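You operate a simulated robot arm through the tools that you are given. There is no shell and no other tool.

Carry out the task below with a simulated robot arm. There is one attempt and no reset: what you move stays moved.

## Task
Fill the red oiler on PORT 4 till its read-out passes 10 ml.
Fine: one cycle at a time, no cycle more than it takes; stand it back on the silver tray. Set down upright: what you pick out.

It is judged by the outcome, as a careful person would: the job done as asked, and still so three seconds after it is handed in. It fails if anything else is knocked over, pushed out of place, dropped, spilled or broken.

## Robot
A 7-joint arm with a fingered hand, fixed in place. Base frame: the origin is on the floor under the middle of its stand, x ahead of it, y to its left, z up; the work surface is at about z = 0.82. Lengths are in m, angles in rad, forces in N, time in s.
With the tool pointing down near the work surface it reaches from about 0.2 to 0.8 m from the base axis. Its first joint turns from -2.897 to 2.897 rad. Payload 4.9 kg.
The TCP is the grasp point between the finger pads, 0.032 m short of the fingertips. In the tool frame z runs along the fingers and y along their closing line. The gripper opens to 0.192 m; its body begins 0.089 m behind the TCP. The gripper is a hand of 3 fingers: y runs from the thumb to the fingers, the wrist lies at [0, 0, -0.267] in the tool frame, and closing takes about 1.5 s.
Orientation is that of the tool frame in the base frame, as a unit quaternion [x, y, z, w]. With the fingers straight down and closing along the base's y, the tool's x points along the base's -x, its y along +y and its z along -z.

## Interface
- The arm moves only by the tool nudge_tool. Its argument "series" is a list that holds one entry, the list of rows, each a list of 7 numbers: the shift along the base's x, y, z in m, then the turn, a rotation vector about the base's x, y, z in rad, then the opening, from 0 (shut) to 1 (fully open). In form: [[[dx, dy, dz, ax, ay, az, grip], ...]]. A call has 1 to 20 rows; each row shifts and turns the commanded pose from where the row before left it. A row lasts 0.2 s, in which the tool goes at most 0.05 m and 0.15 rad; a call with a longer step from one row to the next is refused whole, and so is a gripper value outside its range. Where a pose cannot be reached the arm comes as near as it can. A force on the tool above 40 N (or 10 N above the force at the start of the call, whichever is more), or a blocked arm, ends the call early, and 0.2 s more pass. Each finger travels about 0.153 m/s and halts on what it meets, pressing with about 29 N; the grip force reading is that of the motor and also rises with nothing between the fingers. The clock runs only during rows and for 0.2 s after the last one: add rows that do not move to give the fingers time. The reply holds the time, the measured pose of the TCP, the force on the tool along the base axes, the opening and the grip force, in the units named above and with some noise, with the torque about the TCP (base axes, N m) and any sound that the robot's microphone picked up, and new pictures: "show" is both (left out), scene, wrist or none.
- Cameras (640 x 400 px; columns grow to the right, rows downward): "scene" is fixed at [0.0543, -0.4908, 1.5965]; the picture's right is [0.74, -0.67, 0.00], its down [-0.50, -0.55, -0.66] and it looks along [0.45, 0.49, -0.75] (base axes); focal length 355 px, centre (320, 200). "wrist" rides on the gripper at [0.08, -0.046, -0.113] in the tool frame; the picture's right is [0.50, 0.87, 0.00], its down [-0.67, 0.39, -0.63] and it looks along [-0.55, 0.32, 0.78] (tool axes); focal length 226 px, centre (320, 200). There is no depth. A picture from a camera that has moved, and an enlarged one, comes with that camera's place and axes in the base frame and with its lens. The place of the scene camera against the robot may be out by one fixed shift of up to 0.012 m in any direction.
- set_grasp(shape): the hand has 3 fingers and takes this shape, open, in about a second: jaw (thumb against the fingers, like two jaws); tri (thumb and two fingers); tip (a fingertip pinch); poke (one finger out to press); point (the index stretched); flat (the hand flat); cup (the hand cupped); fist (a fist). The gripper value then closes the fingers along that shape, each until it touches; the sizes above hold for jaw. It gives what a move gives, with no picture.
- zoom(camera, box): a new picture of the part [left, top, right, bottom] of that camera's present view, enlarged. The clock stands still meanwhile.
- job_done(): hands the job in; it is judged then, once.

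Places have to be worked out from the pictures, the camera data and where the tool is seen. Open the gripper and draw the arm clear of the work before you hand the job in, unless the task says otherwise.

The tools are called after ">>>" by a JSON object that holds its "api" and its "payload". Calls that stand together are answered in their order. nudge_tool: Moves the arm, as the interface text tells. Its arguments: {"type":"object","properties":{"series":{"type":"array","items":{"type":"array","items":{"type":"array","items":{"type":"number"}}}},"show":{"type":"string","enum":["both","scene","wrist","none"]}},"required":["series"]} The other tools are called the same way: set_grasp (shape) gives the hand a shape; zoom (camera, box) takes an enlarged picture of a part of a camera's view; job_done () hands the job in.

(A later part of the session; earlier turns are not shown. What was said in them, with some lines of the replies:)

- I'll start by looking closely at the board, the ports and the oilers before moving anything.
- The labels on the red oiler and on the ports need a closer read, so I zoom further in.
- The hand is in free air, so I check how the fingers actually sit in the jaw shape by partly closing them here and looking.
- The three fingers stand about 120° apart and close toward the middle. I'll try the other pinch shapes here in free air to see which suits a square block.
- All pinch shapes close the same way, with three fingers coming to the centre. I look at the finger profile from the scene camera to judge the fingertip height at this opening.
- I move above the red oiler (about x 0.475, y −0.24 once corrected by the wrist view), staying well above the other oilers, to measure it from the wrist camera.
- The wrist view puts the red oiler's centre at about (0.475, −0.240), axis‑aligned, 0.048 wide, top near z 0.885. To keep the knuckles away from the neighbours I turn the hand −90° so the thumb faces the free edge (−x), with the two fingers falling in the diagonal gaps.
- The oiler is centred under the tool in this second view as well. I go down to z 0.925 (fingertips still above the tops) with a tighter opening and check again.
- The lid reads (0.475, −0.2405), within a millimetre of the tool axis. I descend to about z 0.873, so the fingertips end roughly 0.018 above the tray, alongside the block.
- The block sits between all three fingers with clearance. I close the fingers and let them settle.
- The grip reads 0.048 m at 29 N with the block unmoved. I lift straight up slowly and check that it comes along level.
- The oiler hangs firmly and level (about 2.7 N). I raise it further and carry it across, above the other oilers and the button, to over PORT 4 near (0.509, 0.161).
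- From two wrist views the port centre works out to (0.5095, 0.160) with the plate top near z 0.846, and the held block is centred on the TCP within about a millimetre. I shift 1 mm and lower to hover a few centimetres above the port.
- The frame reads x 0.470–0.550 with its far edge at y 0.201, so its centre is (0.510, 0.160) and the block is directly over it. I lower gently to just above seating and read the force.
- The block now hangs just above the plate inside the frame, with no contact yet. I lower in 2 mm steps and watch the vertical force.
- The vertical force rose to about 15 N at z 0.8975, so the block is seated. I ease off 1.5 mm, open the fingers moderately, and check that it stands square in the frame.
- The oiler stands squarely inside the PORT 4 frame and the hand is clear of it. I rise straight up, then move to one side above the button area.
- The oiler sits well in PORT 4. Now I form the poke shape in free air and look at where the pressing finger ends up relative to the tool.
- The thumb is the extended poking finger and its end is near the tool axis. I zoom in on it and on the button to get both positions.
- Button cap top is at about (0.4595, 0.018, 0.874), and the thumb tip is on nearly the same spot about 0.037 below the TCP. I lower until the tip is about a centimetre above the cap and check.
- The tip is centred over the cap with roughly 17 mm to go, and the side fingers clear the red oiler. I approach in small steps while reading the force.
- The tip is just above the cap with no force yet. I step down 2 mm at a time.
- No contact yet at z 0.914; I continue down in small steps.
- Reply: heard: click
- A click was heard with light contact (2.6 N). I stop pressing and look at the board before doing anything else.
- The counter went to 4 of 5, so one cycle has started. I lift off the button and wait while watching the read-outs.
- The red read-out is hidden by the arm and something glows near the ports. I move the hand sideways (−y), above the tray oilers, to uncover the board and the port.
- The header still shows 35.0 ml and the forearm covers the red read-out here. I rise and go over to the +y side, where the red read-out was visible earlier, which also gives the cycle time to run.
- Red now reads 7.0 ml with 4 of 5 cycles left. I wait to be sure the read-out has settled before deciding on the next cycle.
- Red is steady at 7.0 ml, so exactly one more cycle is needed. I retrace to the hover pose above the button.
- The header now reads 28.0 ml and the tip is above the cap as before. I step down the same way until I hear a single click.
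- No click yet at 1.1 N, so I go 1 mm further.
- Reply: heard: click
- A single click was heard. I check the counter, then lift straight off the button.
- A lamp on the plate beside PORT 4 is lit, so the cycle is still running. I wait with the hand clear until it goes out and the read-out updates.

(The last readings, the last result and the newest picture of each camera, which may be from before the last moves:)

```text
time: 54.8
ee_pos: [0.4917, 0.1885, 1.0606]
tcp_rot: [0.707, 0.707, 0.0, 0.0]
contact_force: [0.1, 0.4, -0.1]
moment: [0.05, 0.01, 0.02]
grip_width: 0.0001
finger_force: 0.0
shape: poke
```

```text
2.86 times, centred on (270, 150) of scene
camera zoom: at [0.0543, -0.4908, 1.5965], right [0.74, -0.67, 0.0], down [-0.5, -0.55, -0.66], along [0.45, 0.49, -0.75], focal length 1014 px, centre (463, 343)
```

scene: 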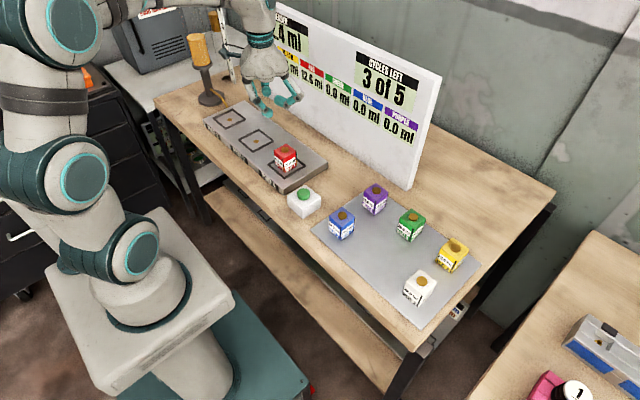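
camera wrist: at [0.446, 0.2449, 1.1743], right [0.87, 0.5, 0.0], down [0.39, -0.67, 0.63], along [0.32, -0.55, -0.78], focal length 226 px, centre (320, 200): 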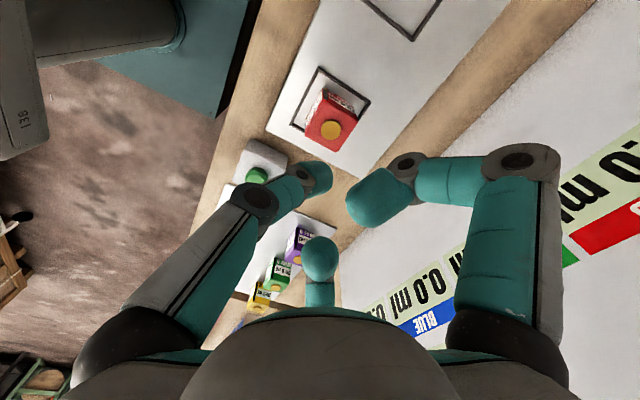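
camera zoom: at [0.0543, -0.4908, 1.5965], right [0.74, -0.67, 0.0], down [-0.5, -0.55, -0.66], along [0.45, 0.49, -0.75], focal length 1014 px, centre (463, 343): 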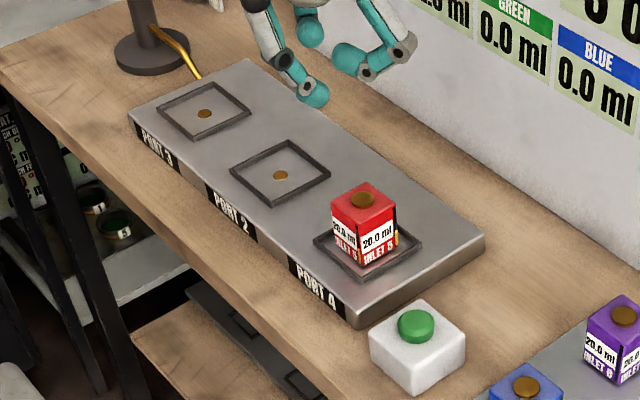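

Red reads 12.6 ml (past 10 ml) after two cycles and the lamp is off, so filling is complete. I go back to the jaw shape and move above the red oiler.

>>> {"api": "set_grasp", "payload": {"shape": "jaw"}}

>>> {"api": "nudge_tool", "payload": {"series": [[[0.005, -0.007, 0, 0, 0, 0, 0.8], [0.005, -0.007, 0, 0, 0, 0, 0.6], [0.005, -0.007, 0, 0, 0, 0, 0.55], [0.004, -0.007, -0.02, 0, 0, 0, 0.52], [0, 0, -0.03, 0, 0, 0, 0.52], [0, 0, -0.03, 0, 0, 0, 0.52], [0, 0, 0, 0, 0, 0, 0.52], [0, 0, 0, 0, 0, 0, 0.52]]], "show": "both"}}

>>> {"api": "zoom", "payload": {"camera": "wrist", "box": [220, 60, 420, 220]}}

```text
time: 55.7
ee_pos: [0.4922, 0.1873, 1.0604]
tcp_rot: [0.707, 0.707, 0.001, 0.0]
contact_force: [0.1, -0.3, 1.0]
moment: [0.0, 0.01, 0.03]
grip_width: 0.1917
finger_force: 0.0
shape: jaw
```

```text
time: 57.5
ee_pos: [0.5113, 0.1588, 0.9806]
tcp_rot: [0.707, 0.707, 0.0, 0.0]
contact_force: [0.5, -0.7, 0.2]
moment: [-0.01, -0.01, -0.03]
grip_width: 0.1005
finger_force: 0.1
shape: jaw
camera wrist: at [0.4649, 0.2382, 1.0937], right [0.87, 0.5, 0.0], down [0.39, -0.67, 0.63], along [0.32, -0.55, -0.78], focal length 226 px, centre (320, 200)
```

scene: 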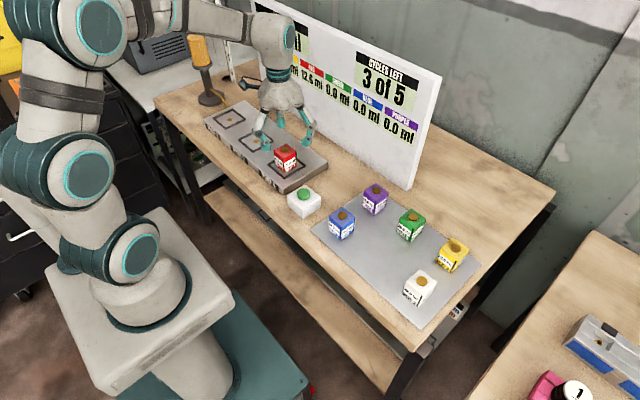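
wrist: 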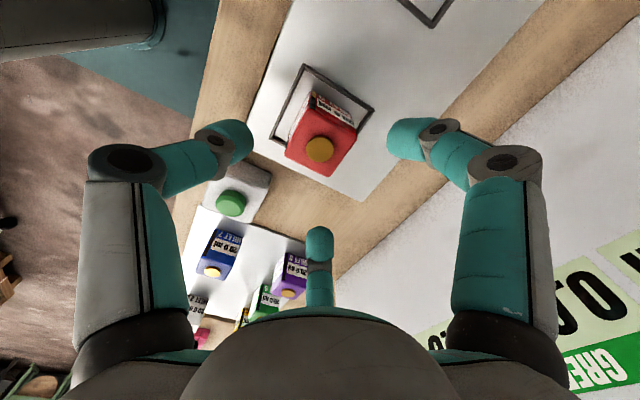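

```text
2.50 times, centred on (320, 140) of wrist
camera zoom: at [0.4649, 0.2382, 1.0937], right [0.87, 0.5, 0.0], down [0.39, -0.67, 0.63], along [0.32, -0.55, -0.78], focal length 565 px, centre (320, 350)
```

zoom: 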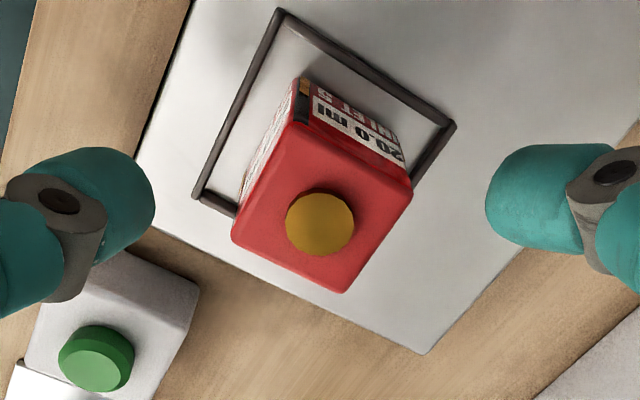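

The oiler's lid reads (0.510, 0.1605); the tool is 2 mm off in y. I correct that and descend to the same relative grasp height (z ≈ 0.8985).

>>> {"api": "nudge_tool", "payload": {"series": [[[-0.0008, 0.0022, -0.015, 0, 0, 0, 0.52], [0, 0, -0.02, 0, 0, 0, 0.52], [0, 0, -0.02, 0, 0, 0, 0.52], [0, 0, -0.016, 0, 0, 0, 0.52], [0, 0, -0.011, 0, 0, 0, 0.52], [0, 0, 0, 0, 0, 0, 0.52], [0, 0, 0, 0, 0, 0, 0.52]]], "show": "both"}}

>>> {"api": "zoom", "payload": {"camera": "wrist", "box": [200, 80, 440, 260]}}

>>> {"api": "zoom", "payload": {"camera": "scene", "box": [250, 110, 330, 200]}}

```text
time: 59.1
ee_pos: [0.5082, 0.1627, 0.8996]
tcp_rot: [0.708, 0.707, 0.0, 0.0]
contact_force: [0.1, -0.1, 0.5]
moment: [0.0, 0.01, -0.02]
grip_width: 0.1006
finger_force: 0.1
shape: jaw
camera wrist: at [0.4632, 0.2419, 1.0126], right [0.87, 0.5, 0.0], down [0.39, -0.67, 0.63], along [0.32, -0.55, -0.78], focal length 226 px, centre (320, 200)
```

scene: 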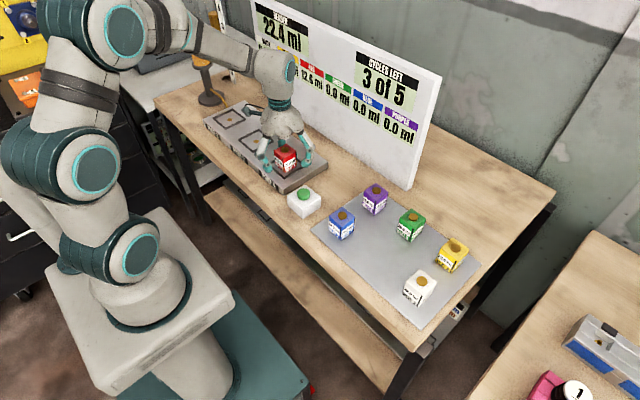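
wrist: 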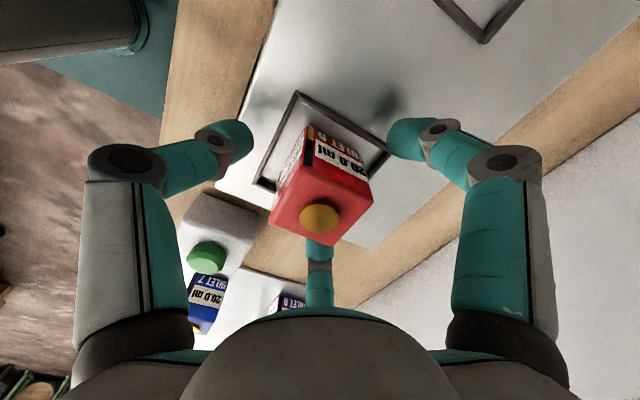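

```text
2.22 times, centred on (320, 170) of wrist
camera zoom: at [0.4632, 0.2419, 1.0126], right [0.87, 0.5, 0.0], down [0.39, -0.67, 0.63], along [0.32, -0.55, -0.78], focal length 502 px, centre (320, 267)
```

zoom: 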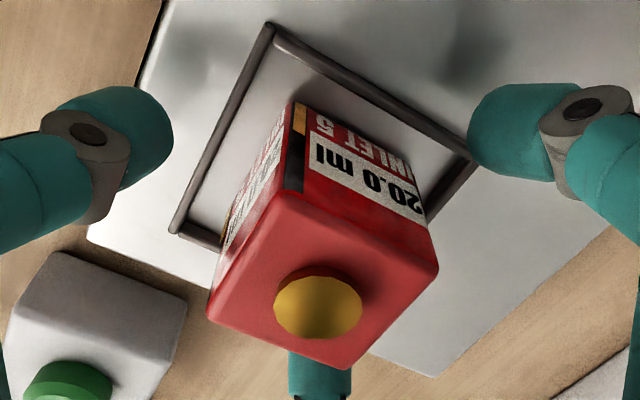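

```text
4.44 times, centred on (290, 155) of scene
camera zoom: at [0.0543, -0.4908, 1.5965], right [0.74, -0.67, 0.0], down [-0.5, -0.55, -0.66], along [0.45, 0.49, -0.75], focal length 1578 px, centre (453, 400)
```

zoom: 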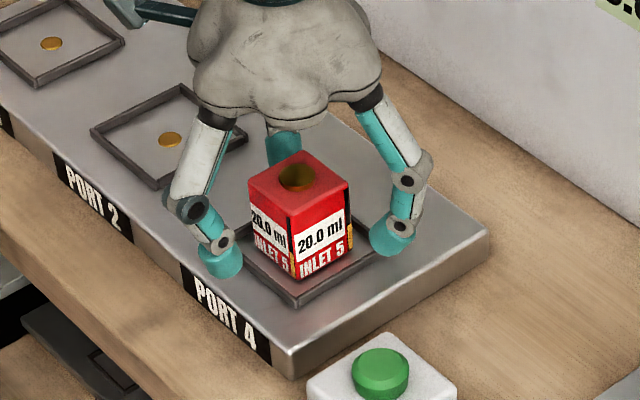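

The block is within 2 mm of centre; I trim that and close the fingers.

>>> {"api": "nudge_tool", "payload": {"series": [[[0.0005, -0.0014, -0.0005, 0, 0, 0, 0.45], [0, 0, 0, 0, 0, 0, 0.35], [0, 0, 0, 0, 0, 0, 0.27], [0, 0, 0, 0, 0, 0, 0.2], [0, 0, 0, 0, 0, 0, 0.1], [0, 0, 0, 0, 0, 0, 0.0], [0, 0, 0, 0, 0, 0, 0.0], [0, 0, 0, 0, 0, 0, 0.0], [0, 0, 0, 0, 0, 0, 0.0]]], "show": "wrist"}}

>>> {"api": "zoom", "payload": {"camera": "scene", "box": [250, 110, 330, 200]}}

```text
time: 61.1
ee_pos: [0.5102, 0.1607, 0.899]
tcp_rot: [0.708, 0.707, 0.0, 0.0]
contact_force: [0.2, 0.3, -0.1]
moment: [0.03, 0.03, 0.0]
grip_width: 0.0491
finger_force: 29.4
shape: jaw
camera wrist: at [0.4637, 0.2407, 1.0123], right [0.87, 0.5, 0.0], down [0.39, -0.67, 0.63], along [0.32, -0.55, -0.78], focal length 226 px, centre (320, 200)
```

wrist: 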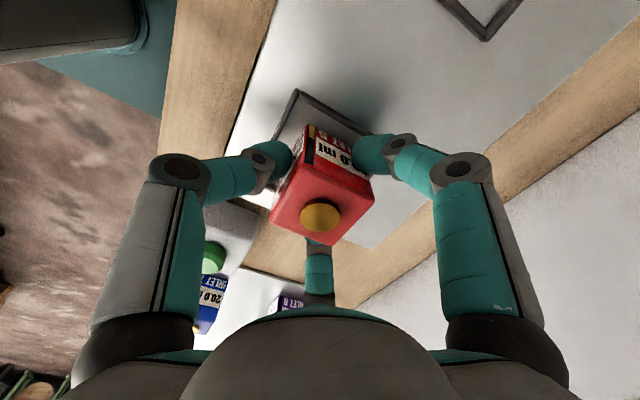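

```text
4.44 times, centred on (290, 155) of scene
camera zoom: at [0.0543, -0.4908, 1.5965], right [0.74, -0.67, 0.0], down [-0.5, -0.55, -0.66], along [0.45, 0.49, -0.75], focal length 1578 px, centre (453, 400)
```

zoom: 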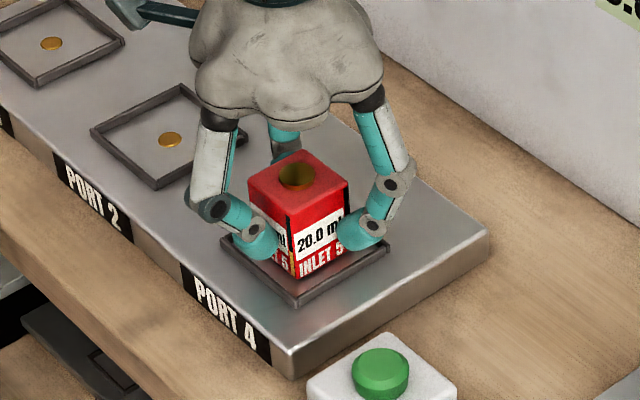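

The grip is firm at 0.049 m and 29 N. I lift slowly and straight up, then check that the block is level in the hand.

>>> {"api": "nudge_tool", "payload": {"series": [[[0, 0, 0.005, 0, 0, 0, 0], [0, 0, 0.01, 0, 0, 0, 0], [0, 0, 0.015, 0, 0, 0, 0], [0, 0, 0.02, 0, 0, 0, 0], [0, 0, 0.025, 0, 0, 0, 0], [0, 0, 0.025, 0, 0, 0, 0], [0, 0, 0.02, 0, 0, 0, 0], [0, 0, 0, 0, 0, 0, 0]]], "show": "both"}}

>>> {"api": "zoom", "payload": {"camera": "wrist", "box": [200, 80, 440, 260]}}

>>> {"api": "zoom", "payload": {"camera": "scene", "box": [230, 60, 350, 200]}}

```text
time: 62.9
ee_pos: [0.5109, 0.1598, 1.0206]
tcp_rot: [0.707, 0.707, 0.0, 0.0]
contact_force: [-0.2, -0.3, -0.6]
moment: [-0.02, 0.0, -0.02]
grip_width: 0.049
finger_force: 29.4
shape: jaw
camera wrist: at [0.4644, 0.2391, 1.1332], right [0.87, 0.5, 0.0], down [0.39, -0.67, 0.63], along [0.32, -0.55, -0.78], focal length 226 px, centre (320, 200)
```

scene: 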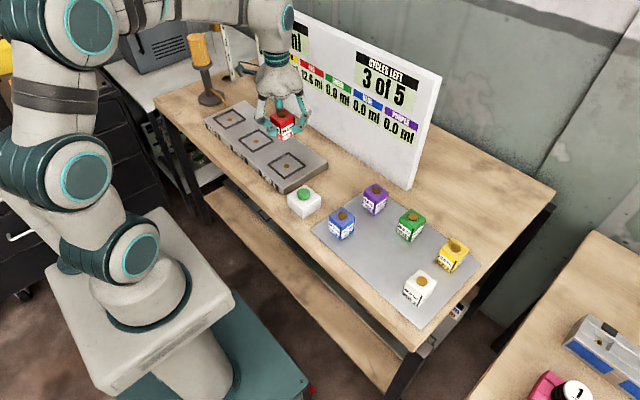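
wrist: 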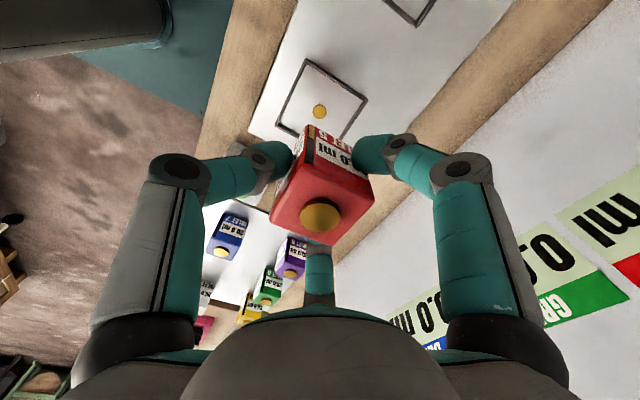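

```text
2.22 times, centred on (320, 170) of wrist
camera zoom: at [0.4644, 0.2391, 1.1332], right [0.87, 0.5, 0.0], down [0.39, -0.67, 0.63], along [0.32, -0.55, -0.78], focal length 502 px, centre (320, 267)
```

zoom: 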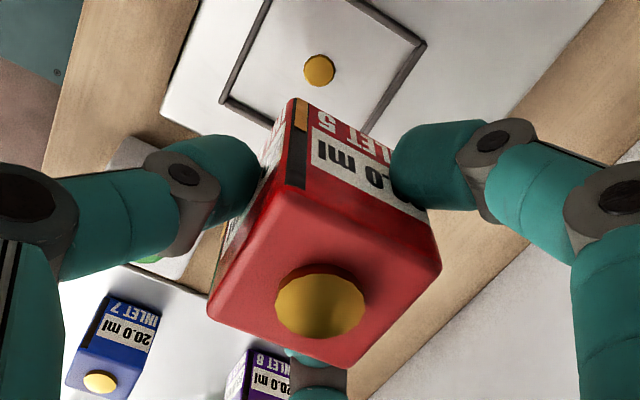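

```text
2.86 times, centred on (290, 130) of scene
camera zoom: at [0.0543, -0.4908, 1.5965], right [0.74, -0.67, 0.0], down [-0.5, -0.55, -0.66], along [0.45, 0.49, -0.75], focal length 1014 px, centre (406, 400)
```

zoom: 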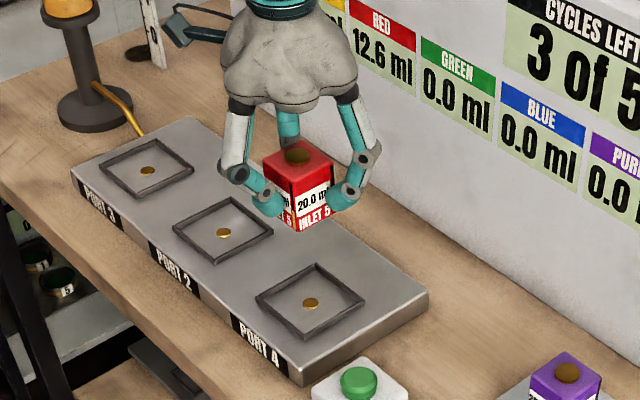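

Held level and firm. I carry it back at the same height to above its original spot on the silver tray, (0.475, −0.240).

>>> {"api": "nudge_tool", "payload": {"series": [[[-0.0015, -0.015, 0, 0, 0, 0, 0], [-0.0025, -0.028, 0, 0, 0, 0, 0], [-0.003, -0.035, 0, 0, 0, 0, 0], [-0.003, -0.035, 0, 0, 0, 0, 0], [-0.003, -0.035, 0, 0, 0, 0, 0], [-0.003, -0.035, 0, 0, 0, 0, 0], [-0.003, -0.035, 0, 0, 0, 0, 0], [-0.003, -0.035, 0, 0, 0, 0, 0], [-0.003, -0.035, 0, 0, 0, 0, 0], [-0.003, -0.035, 0, 0, 0, 0, 0], [-0.003, -0.035, 0, 0, 0, 0, 0], [-0.0025, -0.026, 0, 0, 0, 0, 0], [-0.0017, -0.015, 0, 0, 0, 0, 0], [0, 0, -0.02, 0, 0, 0, 0], [0, 0, -0.025, 0, 0, 0, 0], [0, 0, -0.02, 0, 0, 0, 0], [0, 0, 0, 0, 0, 0, 0], [0, 0, 0, 0, 0, 0, 0]]], "show": "both"}}

>>> {"api": "zoom", "payload": {"camera": "scene", "box": [310, 160, 480, 320]}}

>>> {"api": "zoom", "payload": {"camera": "wrist", "box": [160, 60, 480, 260]}}

```text
time: 66.7
ee_pos: [0.4749, -0.2382, 0.9522]
tcp_rot: [0.707, 0.707, 0.0, 0.0]
contact_force: [0.5, -0.5, -0.6]
moment: [-0.03, 0.01, 0.0]
grip_width: 0.0489
finger_force: 28.9
shape: jaw
camera wrist: at [0.4291, -0.1585, 1.0651], right [0.87, 0.5, 0.0], down [0.39, -0.67, 0.63], along [0.32, -0.55, -0.78], focal length 226 px, centre (320, 200)
```

scene: 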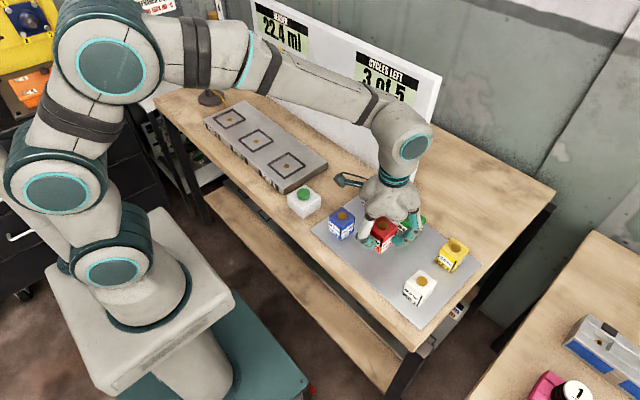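
wrist: 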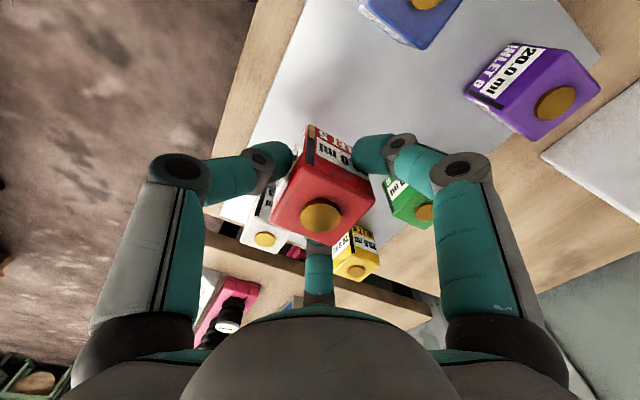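

```text
2.50 times, centred on (395, 240) of scene
camera zoom: at [0.0543, -0.4908, 1.5965], right [0.74, -0.67, 0.0], down [-0.5, -0.55, -0.66], along [0.45, 0.49, -0.75], focal length 887 px, centre (132, 100)
```

zoom: 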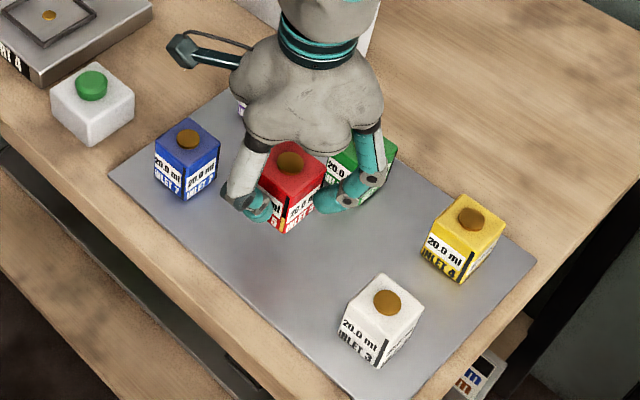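

```text
2.00 times, centred on (320, 160) of wrist
camera zoom: at [0.4291, -0.1585, 1.0651], right [0.87, 0.5, 0.0], down [0.39, -0.67, 0.63], along [0.32, -0.55, -0.78], focal length 452 px, centre (320, 280)
```

zoom: 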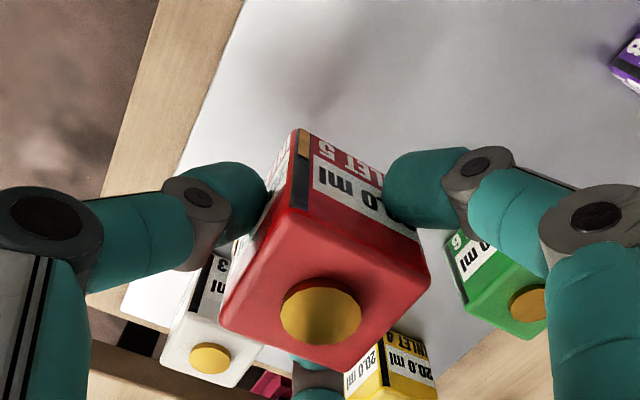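

Above the original spot with all the others in place. I lower to about 5 mm above the tray.

>>> {"api": "nudge_tool", "payload": {"series": [[[0, -0.0012, -0.018, 0, 0, 0, 0], [0, 0, -0.02, 0, 0, 0, 0], [0, 0, -0.016, 0, 0, 0, 0], [0, 0, -0.011, 0, 0, 0, 0], [0, 0, -0.006, 0, 0, 0, 0], [0, 0, 0, 0, 0, 0, 0], [0, 0, 0, 0, 0, 0, 0]]], "show": "scene"}}

>>> {"api": "zoom", "payload": {"camera": "scene", "box": [330, 190, 450, 290]}}

```text
time: 68.3
ee_pos: [0.4745, -0.239, 0.8837]
tcp_rot: [0.707, 0.707, 0.0, 0.0]
contact_force: [-0.4, 0.4, -0.8]
moment: [-0.02, -0.02, -0.01]
grip_width: 0.0486
finger_force: 29.3
shape: jaw
```

scene: 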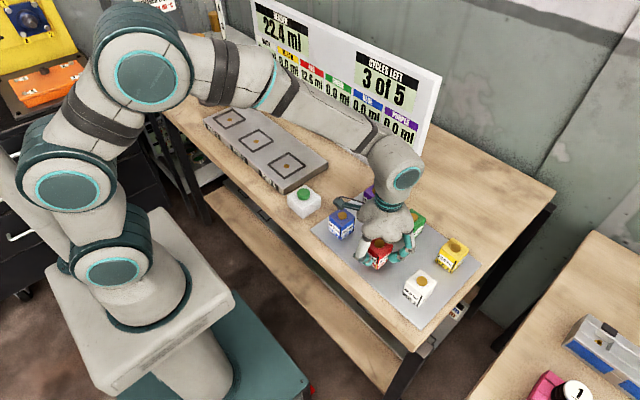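

```text
4.00 times, centred on (390, 240) of scene
camera zoom: at [0.0543, -0.4908, 1.5965], right [0.74, -0.67, 0.0], down [-0.5, -0.55, -0.66], along [0.45, 0.49, -0.75], focal length 1420 px, centre (40, 40)
```

zoom: 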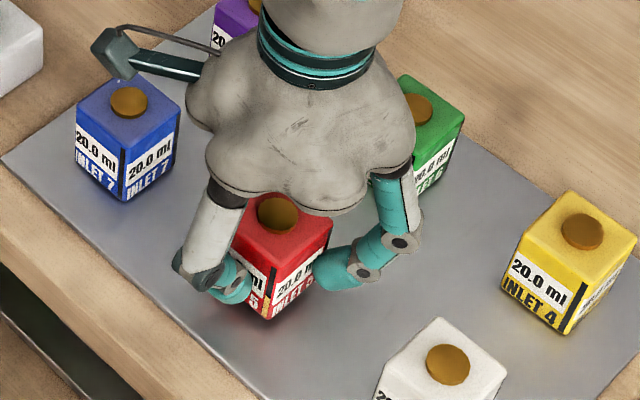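

Nearly down and no contact yet at z ≈ 0.882. I step down 2 mm at a time and watch the force.

>>> {"api": "nudge_tool", "payload": {"series": [[[0, 0, -0.002, 0, 0, 0, 0], [0, 0, -0.002, 0, 0, 0, 0], [0, 0, 0, 0, 0, 0, 0]]], "show": "none"}}

>>> {"api": "nudge_tool", "payload": {"series": [[[0, 0, -0.002, 0, 0, 0, 0], [0, 0, 0, 0, 0, 0, 0]]], "show": "none"}}

```text
time: 69.1
ee_pos: [0.4739, -0.2378, 0.8795]
tcp_rot: [0.707, 0.707, 0.0, 0.0]
contact_force: [-0.5, -0.6, -1.5]
moment: [-0.02, 0.0, 0.01]
grip_width: 0.049
finger_force: 29.3
shape: jaw
```

```text
time: 69.7
ee_pos: [0.4733, -0.2391, 0.8774]
tcp_rot: [0.707, 0.707, 0.0, -0.001]
contact_force: [0.2, 0.6, -1.4]
moment: [-0.02, 0.0, 0.02]
grip_width: 0.0486
finger_force: 28.8
shape: jaw
```

Still hanging free at z 0.877; I continue with another small step.

>>> {"api": "nudge_tool", "payload": {"series": [[[0, 0, -0.0015, 0, 0, 0, 0], [0, 0, 0, 0, 0, 0, 0]]], "show": "none"}}

```text
time: 70.3
ee_pos: [0.4752, -0.2392, 0.8745]
tcp_rot: [0.708, 0.706, 0.0, 0.0]
contact_force: [0.7, 0.9, -1.0]
moment: [0.0, 0.0, 0.01]
grip_width: 0.0488
finger_force: 29.5
shape: jaw
```

The force still shows no support, so I take one more 1 mm step.

>>> {"api": "nudge_tool", "payload": {"series": [[[0, 0, -0.001, 0, 0, 0, 0], [0, 0, 0, 0, 0, 0, 0]]], "show": "none"}}

```text
time: 70.9
ee_pos: [0.4746, -0.2396, 0.8745]
tcp_rot: [0.707, 0.707, 0.0, -0.001]
contact_force: [-0.5, 0.0, 0.0]
moment: [0.02, -0.01, 0.0]
grip_width: 0.049
finger_force: 29.4
shape: jaw
```

The vertical force has moved to about zero, which suggests it is just touching. One more millimetre to confirm.

>>> {"api": "nudge_tool", "payload": {"series": [[[0, 0, -0.001, 0, 0, 0, 0], [0, 0, 0, 0, 0, 0, 0]]], "show": "wrist"}}

>>> {"api": "zoom", "payload": {"camera": "scene", "box": [330, 190, 450, 290]}}

```text
time: 71.5
ee_pos: [0.4747, -0.239, 0.8743]
tcp_rot: [0.707, 0.707, 0.001, 0.001]
contact_force: [-3.8, -0.5, 9.7]
moment: [0.05, 0.12, 0.0]
grip_width: 0.0494
finger_force: 29.0
shape: jaw
camera wrist: at [0.4286, -0.1607, 0.987], right [0.87, 0.5, 0.0], down [0.39, -0.67, 0.63], along [0.32, -0.55, -0.77], focal length 226 px, centre (320, 200)
```

wrist: 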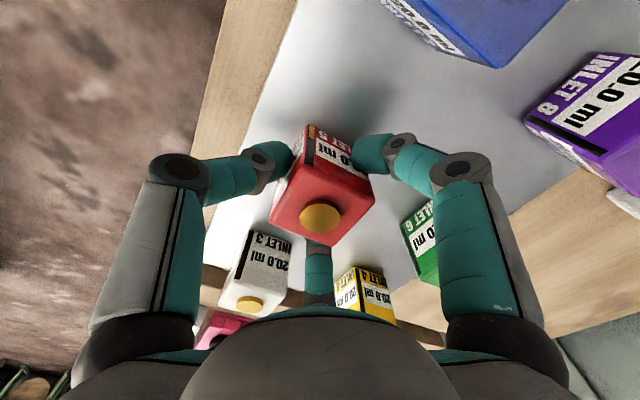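

```text
4.00 times, centred on (390, 240) of scene
camera zoom: at [0.0543, -0.4908, 1.5965], right [0.74, -0.67, 0.0], down [-0.5, -0.55, -0.66], along [0.45, 0.49, -0.75], focal length 1420 px, centre (40, 40)
```

zoom: 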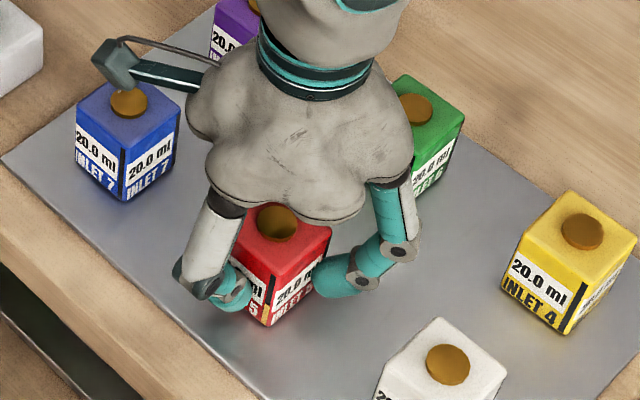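

The force rose to about 10 N, so the oiler stands on the tray. I ease off 1 mm, open the fingers gradually, and check.

>>> {"api": "nudge_tool", "payload": {"series": [[[0, 0, 0.0013, 0, 0, 0, 0], [0, 0, 0, 0, 0, 0, 0.15], [0, 0, 0, 0, 0, 0, 0.25], [0, 0, 0, 0, 0, 0, 0.35], [0, 0, 0, 0, 0, 0, 0.45], [0, 0, 0, 0, 0, 0, 0.52], [0, 0, 0, 0, 0, 0, 0.52]]], "show": "both"}}

>>> {"api": "zoom", "payload": {"camera": "scene", "box": [330, 190, 450, 290]}}

>>> {"api": "zoom", "payload": {"camera": "wrist", "box": [160, 80, 480, 280]}}

```text
time: 73.1
ee_pos: [0.4748, -0.2391, 0.8747]
tcp_rot: [0.707, 0.708, 0.0, -0.001]
contact_force: [-0.5, -0.8, 0.4]
moment: [-0.02, 0.0, 0.01]
grip_width: 0.0993
finger_force: 0.0
shape: jaw
camera wrist: at [0.4281, -0.1602, 0.9875], right [0.87, 0.5, 0.0], down [0.39, -0.67, 0.63], along [0.32, -0.55, -0.78], focal length 226 px, centre (320, 200)
```

scene: 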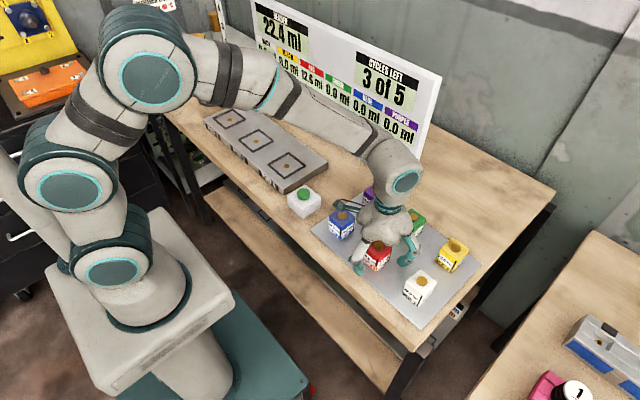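
wrist: 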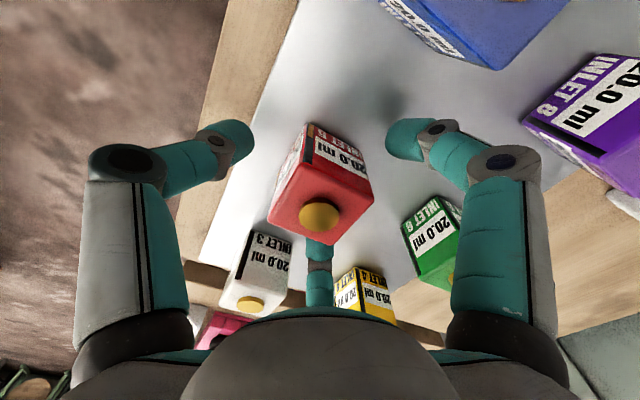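

```text
4.00 times, centred on (390, 240) of scene
camera zoom: at [0.0543, -0.4908, 1.5965], right [0.74, -0.67, 0.0], down [-0.5, -0.55, -0.66], along [0.45, 0.49, -0.75], focal length 1420 px, centre (40, 40)
```

zoom: 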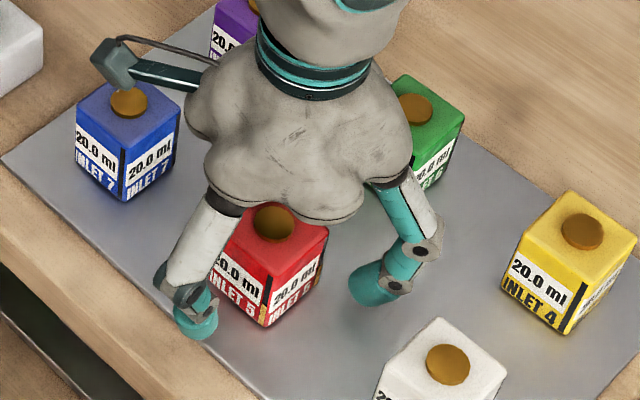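

```text
2.00 times, centred on (320, 180) of wrist
camera zoom: at [0.4281, -0.1602, 0.9875], right [0.87, 0.5, 0.0], down [0.39, -0.67, 0.63], along [0.32, -0.55, -0.78], focal length 452 px, centre (320, 240)
```

zoom: 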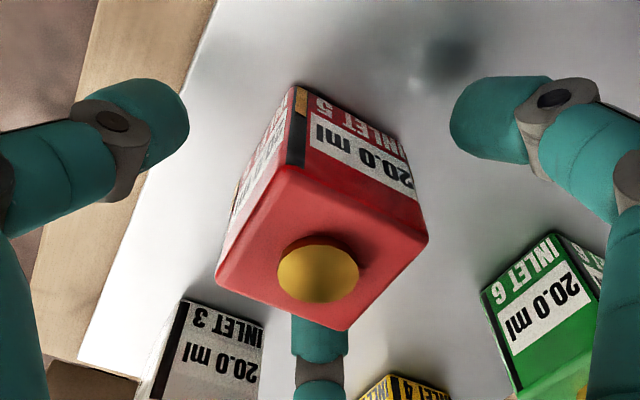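

The oiler stands upright at its original place and the fingers are clear. I rise straight up and draw the arm away to the starting area.

>>> {"api": "nudge_tool", "payload": {"series": [[[0, 0, 0.012, 0, 0, 0, 0.52], [0, 0, 0.025, 0, 0, 0, 0.52], [0, 0, 0.035, 0, 0, 0, 0.52], [0, 0, 0.035, 0, 0, 0, 0.52], [0, 0, 0.035, 0, 0, 0, 0.52], [0, 0, 0.035, 0, 0, 0, 0.52], [0, 0, 0.03, 0, 0, 0, 0.6], [0, 0.02, 0.01, 0, 0, 0, 0.7], [0, 0.035, 0, 0, 0, 0, 0.8], [0, 0.04, 0, 0, 0, 0, 0.9], [0, 0.04, 0, 0, 0, 0, 1.0], [0, 0.04, 0, 0, 0, 0, 1.0], [0, 0.04, 0, 0, 0, 0, 1.0], [0, 0.025, 0, 0, 0, 0, 1.0], [0, 0.01, 0, 0, 0, 0, 1.0], [0, 0, 0, 0, 0, 0, 1.0], [0, 0, 0, 0, 0, 0, 1.0]]], "show": "both"}}

>>> {"api": "zoom", "payload": {"camera": "scene", "box": [300, 160, 490, 320]}}

>>> {"api": "zoom", "payload": {"camera": "scene", "box": [190, 40, 450, 220]}}

```text
time: 76.7
ee_pos: [0.474, 0.0131, 1.0909]
tcp_rot: [0.708, 0.707, 0.0, 0.0]
contact_force: [0.0, -1.1, 0.4]
moment: [0.0, 0.0, 0.02]
grip_width: 0.1921
finger_force: 0.0
shape: jaw
camera wrist: at [0.4274, 0.0913, 1.2038], right [0.87, 0.5, 0.0], down [0.39, -0.67, 0.63], along [0.32, -0.55, -0.78], focal length 226 px, centre (320, 200)
```

scene: 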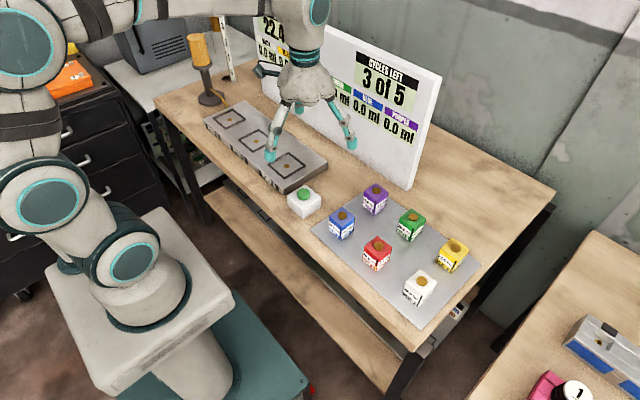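
wrist: 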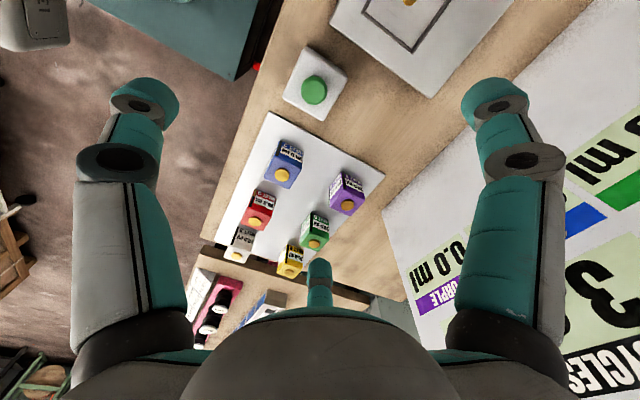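

```text
2.50 times, centred on (395, 240) of scene
camera zoom: at [0.0543, -0.4908, 1.5965], right [0.74, -0.67, 0.0], down [-0.5, -0.55, -0.66], along [0.45, 0.49, -0.75], focal length 887 px, centre (132, 100)
```

zoom: 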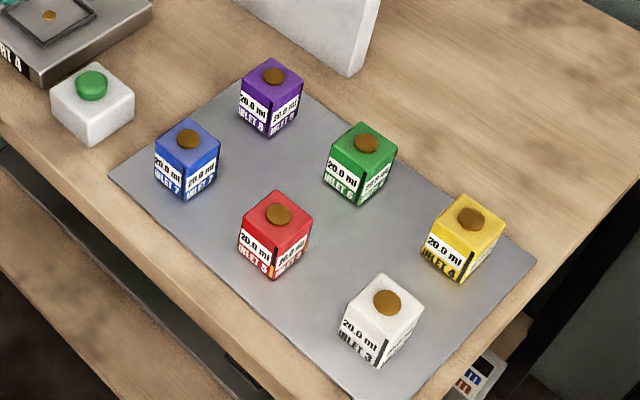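

```text
2.22 times, centred on (320, 130) of scene
camera zoom: at [0.0543, -0.4908, 1.5965], right [0.74, -0.67, 0.0], down [-0.5, -0.55, -0.66], along [0.45, 0.49, -0.75], focal length 789 px, centre (320, 356)
```

zoom: 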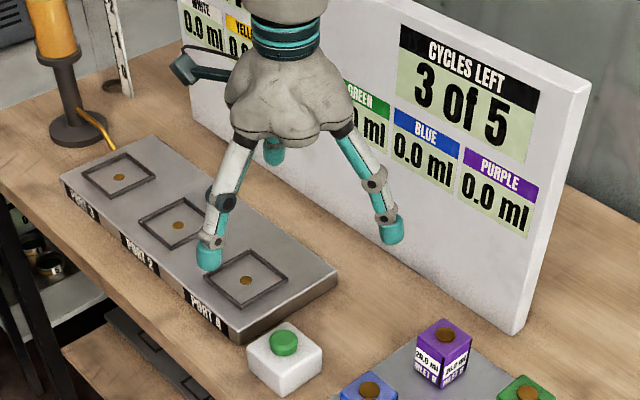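

The red oiler stands upright on the silver tray in its old place. It was filled to 12.6 ml in two cycles (3 of 5 left). Everything else is undisturbed, and the hand is open and clear, so I hand the job in.

>>> {"api": "job_done", "payload": {}}

```text
The job is handed in.
```

The red oiler was filled on PORT 4 to 12.6 ml. It took two cycles, run one at a time: the read-out showed 7.0 ml after the first and 12.6 ml after the second. The counter now shows 3 of 5 cycles left.

I put it back upright on the silver tray in its original spot. In the last pictures nothing else had moved or tipped. I opened the gripper and drew the arm clear before handing the job in; no verdict came back with the hand-in.
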